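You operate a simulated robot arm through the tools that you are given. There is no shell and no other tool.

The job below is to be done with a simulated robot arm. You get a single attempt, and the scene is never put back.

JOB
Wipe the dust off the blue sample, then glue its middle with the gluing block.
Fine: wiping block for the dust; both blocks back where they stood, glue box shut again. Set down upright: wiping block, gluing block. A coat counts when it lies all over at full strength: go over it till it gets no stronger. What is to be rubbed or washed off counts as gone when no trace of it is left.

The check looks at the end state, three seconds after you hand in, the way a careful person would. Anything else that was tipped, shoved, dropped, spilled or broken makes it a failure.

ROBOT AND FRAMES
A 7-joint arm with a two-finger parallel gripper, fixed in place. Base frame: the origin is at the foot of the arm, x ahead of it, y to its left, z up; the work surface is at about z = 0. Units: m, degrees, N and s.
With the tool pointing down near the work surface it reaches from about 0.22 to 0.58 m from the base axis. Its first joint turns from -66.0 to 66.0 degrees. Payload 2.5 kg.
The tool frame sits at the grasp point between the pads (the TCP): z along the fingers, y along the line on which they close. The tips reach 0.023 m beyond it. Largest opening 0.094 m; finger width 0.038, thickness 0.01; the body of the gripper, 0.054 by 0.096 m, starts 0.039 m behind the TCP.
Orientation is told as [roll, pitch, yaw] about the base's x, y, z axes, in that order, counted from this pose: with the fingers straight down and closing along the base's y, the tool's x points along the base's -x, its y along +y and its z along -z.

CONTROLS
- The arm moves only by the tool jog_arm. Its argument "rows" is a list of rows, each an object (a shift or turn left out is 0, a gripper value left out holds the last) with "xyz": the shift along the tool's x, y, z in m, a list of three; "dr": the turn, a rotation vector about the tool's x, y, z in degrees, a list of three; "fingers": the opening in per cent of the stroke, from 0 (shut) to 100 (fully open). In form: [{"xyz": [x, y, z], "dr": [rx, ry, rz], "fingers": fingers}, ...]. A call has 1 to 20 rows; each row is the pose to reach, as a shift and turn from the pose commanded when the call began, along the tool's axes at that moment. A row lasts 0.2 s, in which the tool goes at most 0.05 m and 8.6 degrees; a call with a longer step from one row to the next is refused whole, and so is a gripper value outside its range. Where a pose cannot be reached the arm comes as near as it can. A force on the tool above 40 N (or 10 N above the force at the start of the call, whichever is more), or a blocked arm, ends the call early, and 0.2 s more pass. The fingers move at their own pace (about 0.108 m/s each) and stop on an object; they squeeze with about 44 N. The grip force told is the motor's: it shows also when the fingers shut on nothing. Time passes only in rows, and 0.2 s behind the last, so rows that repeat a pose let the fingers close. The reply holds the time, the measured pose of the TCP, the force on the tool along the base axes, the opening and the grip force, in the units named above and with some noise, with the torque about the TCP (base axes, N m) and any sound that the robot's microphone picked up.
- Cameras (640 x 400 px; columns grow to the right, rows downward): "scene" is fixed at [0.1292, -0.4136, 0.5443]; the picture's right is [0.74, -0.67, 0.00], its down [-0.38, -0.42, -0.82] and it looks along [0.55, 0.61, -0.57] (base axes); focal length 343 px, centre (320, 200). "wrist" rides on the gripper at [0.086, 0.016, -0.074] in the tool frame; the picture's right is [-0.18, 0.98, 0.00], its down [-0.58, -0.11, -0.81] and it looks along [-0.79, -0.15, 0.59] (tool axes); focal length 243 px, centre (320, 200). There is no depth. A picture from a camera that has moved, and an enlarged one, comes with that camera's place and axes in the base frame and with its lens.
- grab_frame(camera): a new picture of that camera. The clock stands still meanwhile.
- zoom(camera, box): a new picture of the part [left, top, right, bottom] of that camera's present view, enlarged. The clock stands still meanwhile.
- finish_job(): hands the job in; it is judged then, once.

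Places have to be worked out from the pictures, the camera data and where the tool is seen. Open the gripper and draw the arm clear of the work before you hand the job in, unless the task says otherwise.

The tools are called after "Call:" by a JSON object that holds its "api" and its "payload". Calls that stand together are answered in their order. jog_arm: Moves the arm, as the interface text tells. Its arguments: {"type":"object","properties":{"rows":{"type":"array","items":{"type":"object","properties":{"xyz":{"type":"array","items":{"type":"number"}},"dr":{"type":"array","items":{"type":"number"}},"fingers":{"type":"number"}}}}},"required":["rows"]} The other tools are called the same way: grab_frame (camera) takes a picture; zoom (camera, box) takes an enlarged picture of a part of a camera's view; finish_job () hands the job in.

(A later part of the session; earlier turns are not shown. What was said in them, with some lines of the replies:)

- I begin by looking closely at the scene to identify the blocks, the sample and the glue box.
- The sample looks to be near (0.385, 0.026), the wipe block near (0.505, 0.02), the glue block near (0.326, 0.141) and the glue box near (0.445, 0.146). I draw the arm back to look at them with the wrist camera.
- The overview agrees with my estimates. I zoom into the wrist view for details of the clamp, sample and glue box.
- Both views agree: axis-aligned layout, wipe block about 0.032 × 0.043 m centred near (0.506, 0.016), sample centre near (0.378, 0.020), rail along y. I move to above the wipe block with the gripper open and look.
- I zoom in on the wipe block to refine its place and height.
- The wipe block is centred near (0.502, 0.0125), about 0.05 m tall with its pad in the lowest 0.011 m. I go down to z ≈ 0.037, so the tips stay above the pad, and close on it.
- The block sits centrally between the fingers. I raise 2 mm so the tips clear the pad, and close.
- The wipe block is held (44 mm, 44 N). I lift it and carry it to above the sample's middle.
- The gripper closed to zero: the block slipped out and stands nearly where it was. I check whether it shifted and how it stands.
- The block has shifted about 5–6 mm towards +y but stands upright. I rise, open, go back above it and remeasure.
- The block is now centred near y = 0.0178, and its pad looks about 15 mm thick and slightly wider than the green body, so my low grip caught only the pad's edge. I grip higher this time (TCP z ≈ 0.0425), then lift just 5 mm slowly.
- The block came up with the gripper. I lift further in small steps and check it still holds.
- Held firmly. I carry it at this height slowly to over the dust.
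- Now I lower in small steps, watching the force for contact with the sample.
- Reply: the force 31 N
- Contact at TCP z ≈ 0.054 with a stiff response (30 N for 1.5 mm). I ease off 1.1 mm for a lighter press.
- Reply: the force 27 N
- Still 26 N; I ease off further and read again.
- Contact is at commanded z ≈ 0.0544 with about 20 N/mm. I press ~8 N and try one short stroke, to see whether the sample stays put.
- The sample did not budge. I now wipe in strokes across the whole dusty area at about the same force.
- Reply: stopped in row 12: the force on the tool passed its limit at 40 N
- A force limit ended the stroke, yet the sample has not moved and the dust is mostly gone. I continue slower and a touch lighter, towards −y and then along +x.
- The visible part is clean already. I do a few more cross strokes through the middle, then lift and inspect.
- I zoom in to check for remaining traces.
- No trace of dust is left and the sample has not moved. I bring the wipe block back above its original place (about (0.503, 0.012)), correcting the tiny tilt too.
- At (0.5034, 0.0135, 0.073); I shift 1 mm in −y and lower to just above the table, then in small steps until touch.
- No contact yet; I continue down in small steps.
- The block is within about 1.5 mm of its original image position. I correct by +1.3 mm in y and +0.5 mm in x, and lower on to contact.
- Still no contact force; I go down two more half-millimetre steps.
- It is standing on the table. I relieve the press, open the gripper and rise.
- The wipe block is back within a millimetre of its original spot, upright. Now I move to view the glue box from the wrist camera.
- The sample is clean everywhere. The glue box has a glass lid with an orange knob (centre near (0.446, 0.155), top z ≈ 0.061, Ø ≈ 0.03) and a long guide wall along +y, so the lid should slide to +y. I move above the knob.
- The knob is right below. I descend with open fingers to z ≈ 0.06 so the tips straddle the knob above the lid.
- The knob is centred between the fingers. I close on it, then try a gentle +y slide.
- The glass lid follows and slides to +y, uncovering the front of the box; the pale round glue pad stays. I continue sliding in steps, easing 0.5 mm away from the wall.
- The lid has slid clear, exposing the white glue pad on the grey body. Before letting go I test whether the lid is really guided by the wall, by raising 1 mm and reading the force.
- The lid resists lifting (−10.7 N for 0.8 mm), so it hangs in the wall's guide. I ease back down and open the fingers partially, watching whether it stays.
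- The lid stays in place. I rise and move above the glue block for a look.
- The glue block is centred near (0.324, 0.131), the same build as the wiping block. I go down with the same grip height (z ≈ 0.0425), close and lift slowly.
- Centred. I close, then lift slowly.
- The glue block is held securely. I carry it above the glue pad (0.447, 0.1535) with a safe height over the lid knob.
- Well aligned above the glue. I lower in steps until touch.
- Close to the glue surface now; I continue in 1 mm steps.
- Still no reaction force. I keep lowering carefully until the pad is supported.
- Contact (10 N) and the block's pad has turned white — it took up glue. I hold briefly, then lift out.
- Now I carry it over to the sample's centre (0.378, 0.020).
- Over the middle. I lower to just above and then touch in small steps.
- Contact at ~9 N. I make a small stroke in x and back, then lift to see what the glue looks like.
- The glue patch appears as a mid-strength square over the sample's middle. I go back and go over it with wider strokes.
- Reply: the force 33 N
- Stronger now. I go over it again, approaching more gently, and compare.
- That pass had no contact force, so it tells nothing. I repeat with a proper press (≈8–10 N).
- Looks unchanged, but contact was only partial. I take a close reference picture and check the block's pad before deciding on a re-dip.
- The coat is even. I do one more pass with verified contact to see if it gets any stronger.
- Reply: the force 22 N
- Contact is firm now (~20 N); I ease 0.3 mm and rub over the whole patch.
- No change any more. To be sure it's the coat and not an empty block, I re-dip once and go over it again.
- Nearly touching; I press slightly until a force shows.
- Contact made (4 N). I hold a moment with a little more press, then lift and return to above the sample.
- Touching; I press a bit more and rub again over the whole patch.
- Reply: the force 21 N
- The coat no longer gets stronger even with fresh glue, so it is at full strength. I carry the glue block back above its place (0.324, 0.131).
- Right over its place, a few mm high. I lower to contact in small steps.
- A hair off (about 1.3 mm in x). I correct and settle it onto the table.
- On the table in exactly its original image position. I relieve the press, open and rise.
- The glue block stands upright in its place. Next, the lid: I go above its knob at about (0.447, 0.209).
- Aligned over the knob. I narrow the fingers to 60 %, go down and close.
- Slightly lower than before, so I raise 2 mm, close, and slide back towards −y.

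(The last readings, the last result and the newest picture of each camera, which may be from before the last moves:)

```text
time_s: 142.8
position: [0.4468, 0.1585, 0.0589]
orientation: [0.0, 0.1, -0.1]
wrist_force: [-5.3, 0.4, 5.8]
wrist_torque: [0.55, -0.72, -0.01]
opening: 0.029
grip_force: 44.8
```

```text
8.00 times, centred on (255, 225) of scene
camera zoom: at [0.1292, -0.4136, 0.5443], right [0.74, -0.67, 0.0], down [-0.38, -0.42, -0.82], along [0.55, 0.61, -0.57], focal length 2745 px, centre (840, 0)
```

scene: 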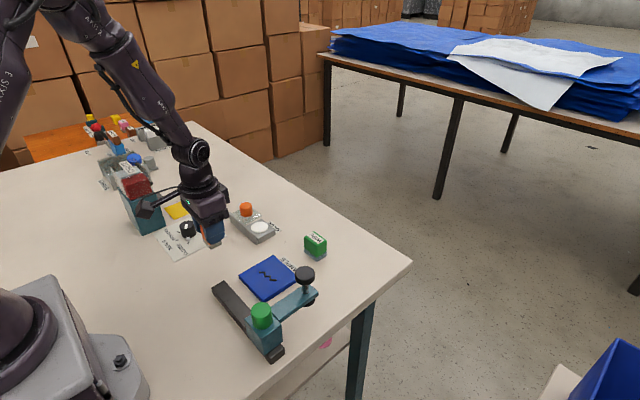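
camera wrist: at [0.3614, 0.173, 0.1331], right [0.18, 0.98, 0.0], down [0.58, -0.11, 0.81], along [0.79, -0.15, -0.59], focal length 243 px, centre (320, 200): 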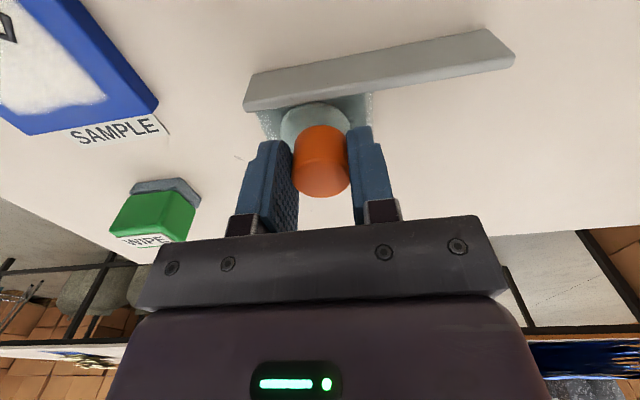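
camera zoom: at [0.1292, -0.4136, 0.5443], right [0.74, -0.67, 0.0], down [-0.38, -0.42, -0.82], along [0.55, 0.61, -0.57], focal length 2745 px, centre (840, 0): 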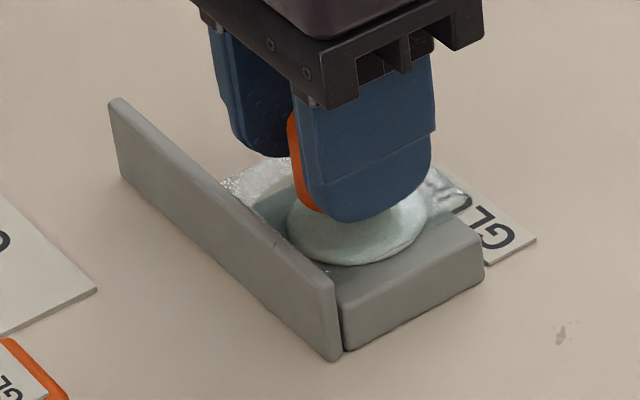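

Nearly closed. I push on in small steps until it reaches its original position or stops.

Call:
{"api": "jog_arm", "payload": {"rows": [{"xyz": [0, -0.0015, 0]}, {"xyz": [0, -0.003, 0]}, {"xyz": [0, -0.003, 0]}]}}

Call:
{"api": "jog_arm", "payload": {"rows": [{"xyz": [0, -0.001, 0]}, {"xyz": [0, -0.0015, 0]}, {"xyz": [0, -0.0015, 0]}]}}

Call:
{"api": "jog_arm", "payload": {"rows": [{"xyz": [0, -0.0006, 0]}, {"xyz": [0, -0.001, 0]}, {"xyz": [0, -0.001, 0]}]}}

Call:
{"api": "zoom", "payload": {"camera": "scene", "box": [220, 200, 290, 250]}}

```text
time_s: 143.7
position: [0.4474, 0.1546, 0.0592]
orientation: [-0.1, 0.2, 0.0]
wrist_force: [-4.1, 2.2, 3.9]
wrist_torque: [0.46, 0.34, 0.05]
opening: 0.0291
grip_force: 45.5
```

```text
time_s: 144.4
position: [0.4462, 0.1542, 0.0595]
orientation: [0.2, 0.0, 0.1]
wrist_force: [-4.2, 11.0, 4.7]
wrist_torque: [-0.27, 0.26, -0.05]
opening: 0.0294
grip_force: 44.9
```

```text
time_s: 145.2
position: [0.4474, 0.1546, 0.0599]
orientation: [0.3, -0.1, 0.1]
wrist_force: [-1.0, 23.2, -3.6]
wrist_torque: [-0.27, -0.4, 0.11]
opening: 0.0293
grip_force: 45.1
```

```text
8.00 times, centred on (255, 225) of scene
camera zoom: at [0.1292, -0.4136, 0.5443], right [0.74, -0.67, 0.0], down [-0.38, -0.42, -0.82], along [0.55, 0.61, -0.57], focal length 2745 px, centre (840, 0)
```

zoom: 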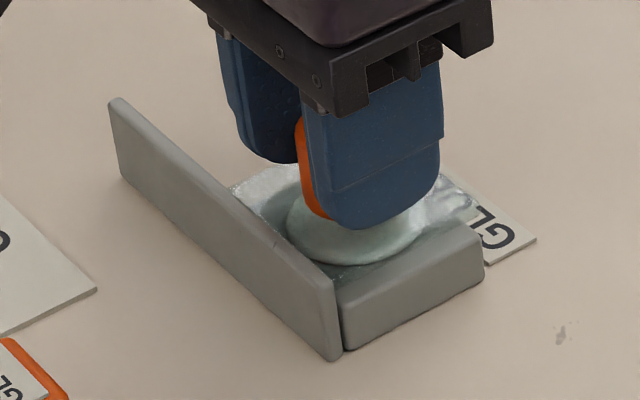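

The lid is at its stop (23 N), at the original position y ≈ 0.1545. I relieve the push, open and rise.

Call:
{"api": "jog_arm", "payload": {"rows": [{"xyz": [0, 0.001, 0]}, {"xyz": [0, 0.002, 0]}, {"xyz": [0, 0.002, 0]}, {"xyz": [0, 0.002, 0], "fingers": 50}, {"xyz": [0, 0.002, 0], "fingers": 65}, {"xyz": [0, 0.002, 0]}, {"xyz": [0, 0.002, -0.015]}, {"xyz": [0, 0.002, -0.04]}, {"xyz": [0, 0.002, -0.08]}, {"xyz": [0, 0.002, -0.08]}]}}

Call:
{"api": "zoom", "payload": {"camera": "scene", "box": [220, 200, 290, 250]}}

Call:
{"api": "grab_frame", "payload": {"camera": "wrist"}}

```text
time_s: 147.4
position: [0.4483, 0.1524, 0.1406]
orientation: [-0.2, 0.1, -0.1]
wrist_force: [-1.1, -0.9, -0.5]
wrist_torque: [-0.03, 0.0, -0.02]
opening: 0.0611
grip_force: 0.1
```

```text
8.00 times, centred on (255, 225) of scene
camera zoom: at [0.1292, -0.4136, 0.5443], right [0.74, -0.67, 0.0], down [-0.38, -0.42, -0.82], along [0.55, 0.61, -0.57], focal length 2745 px, centre (840, 0)
```

zoom: 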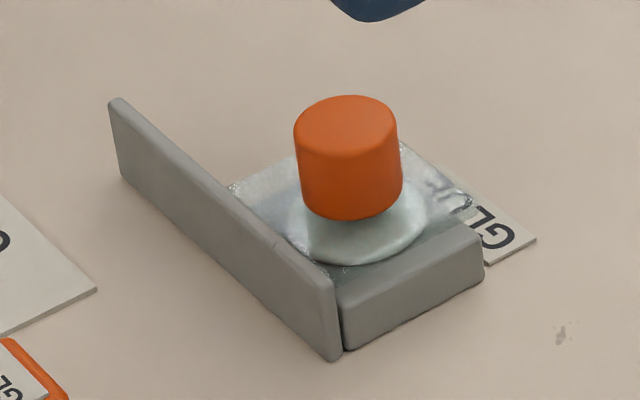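

```text
taken
camera wrist: at [0.363, 0.1682, 0.214], right [0.18, 0.98, 0.0], down [0.58, -0.11, 0.81], along [0.79, -0.15, -0.59], focal length 243 px, centre (320, 200)
```

wrist: 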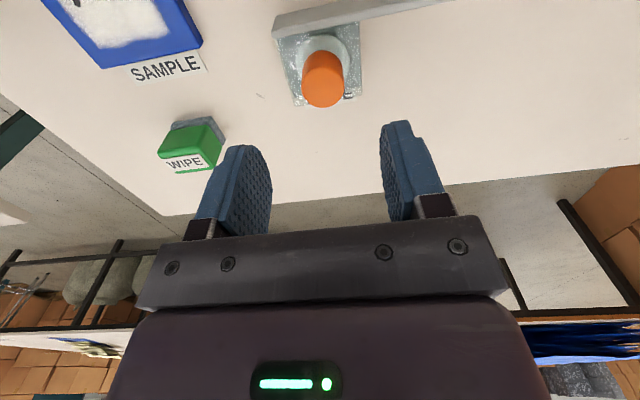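

The lid is exactly as at the start. I raise the arm further, open the gripper, back off to the start area, and take a last look at everything.

Call:
{"api": "jog_arm", "payload": {"rows": [{"xyz": [0, 0, -0.04], "fingers": 100}, {"xyz": [0.02, -0.02, -0.08]}, {"xyz": [0.05, -0.04, -0.11]}, {"xyz": [0.08, -0.06, -0.13]}, {"xyz": [0.11, -0.08, -0.15]}, {"xyz": [0.14, -0.1, -0.16]}, {"xyz": [0.17, -0.11, -0.17]}, {"xyz": [0.19, -0.11, -0.17]}, {"xyz": [0.19, -0.11, -0.17]}]}}

Call:
{"api": "grab_frame", "payload": {"camera": "scene"}}

Call:
{"api": "grab_frame", "payload": {"camera": "wrist"}}

Call:
{"api": "zoom", "payload": {"camera": "scene", "box": [190, 200, 350, 310]}}

Call:
{"api": "zoom", "payload": {"camera": "wrist", "box": [230, 20, 440, 180]}}

```text
time_s: 149.4
position: [0.2565, 0.045, 0.3107]
orientation: [-0.1, 0.1, 0.1]
wrist_force: [-0.1, -0.5, -0.4]
wrist_torque: [0.03, 0.02, 0.03]
opening: 0.094
grip_force: 0.1
```

```text
taken
```

scene: 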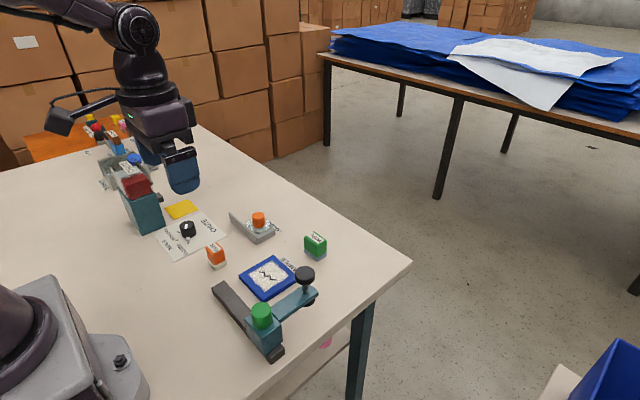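

```text
taken
camera wrist: at [0.171, 0.0593, 0.3844], right [0.18, 0.98, 0.0], down [0.58, -0.11, 0.81], along [0.79, -0.15, -0.59], focal length 243 px, centre (320, 200)
```

wrist: 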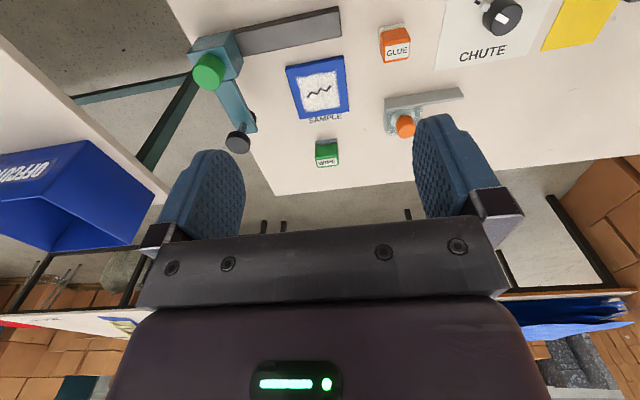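

```text
3.64 times, centred on (270, 255) of scene
camera zoom: at [0.1292, -0.4136, 0.5443], right [0.74, -0.67, 0.0], down [-0.38, -0.42, -0.82], along [0.55, 0.61, -0.57], focal length 1248 px, centre (502, 0)
```

zoom: 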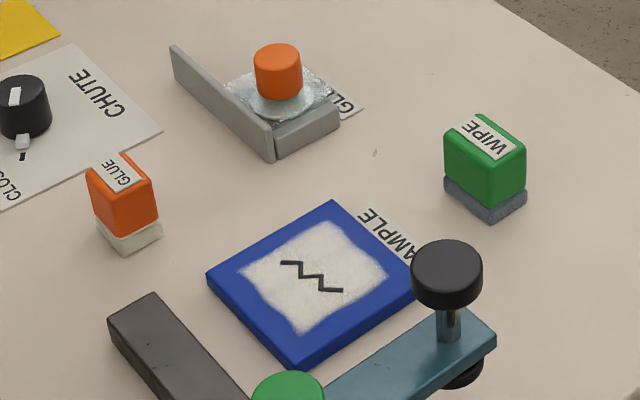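

```text
2.50 times, centred on (335, 100) of wrist
camera zoom: at [0.171, 0.0593, 0.3844], right [0.18, 0.98, 0.0], down [0.58, -0.11, 0.81], along [0.79, -0.15, -0.59], focal length 606 px, centre (282, 450)
```

zoom: 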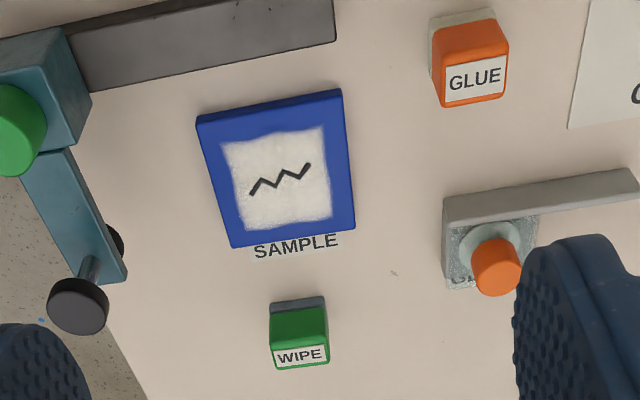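

The dust is gone and the glue coat covers the middle evenly at full strength. Both blocks stand upright in their places, the glue box is shut, nothing else has moved and the arm is clear. I hand in.

Call:
{"api": "finish_job", "payload": {}}

```text
The job is handed in.
```

The blue sample is wiped clean and its middle is glued; I've handed the job in.

- **Dust:** I wiped the whole dusty area with the wiping block, and close-up pictures showed no trace left. The sample did not move.
- **Glue:** The coat covers the middle evenly. After it stopped getting stronger, I dipped the gluing block again and went over it once more. It did not change, so I took it as full strength.
- **Blocks:** Both stand upright within about 1 mm of where they started. The wiping block slipped out of the gripper on the first lift and shifted about 6 mm; I picked it up again with a higher grip and put it back in its original spot.
- **Glue box:** The lid is shut against its stop and looks the same as at the start.
- **Force stop:** One wiping stroke was cut short by the 40 N force limit. I found no damage or movement afterwards.

The gripper is open and the arm is clear of the work.
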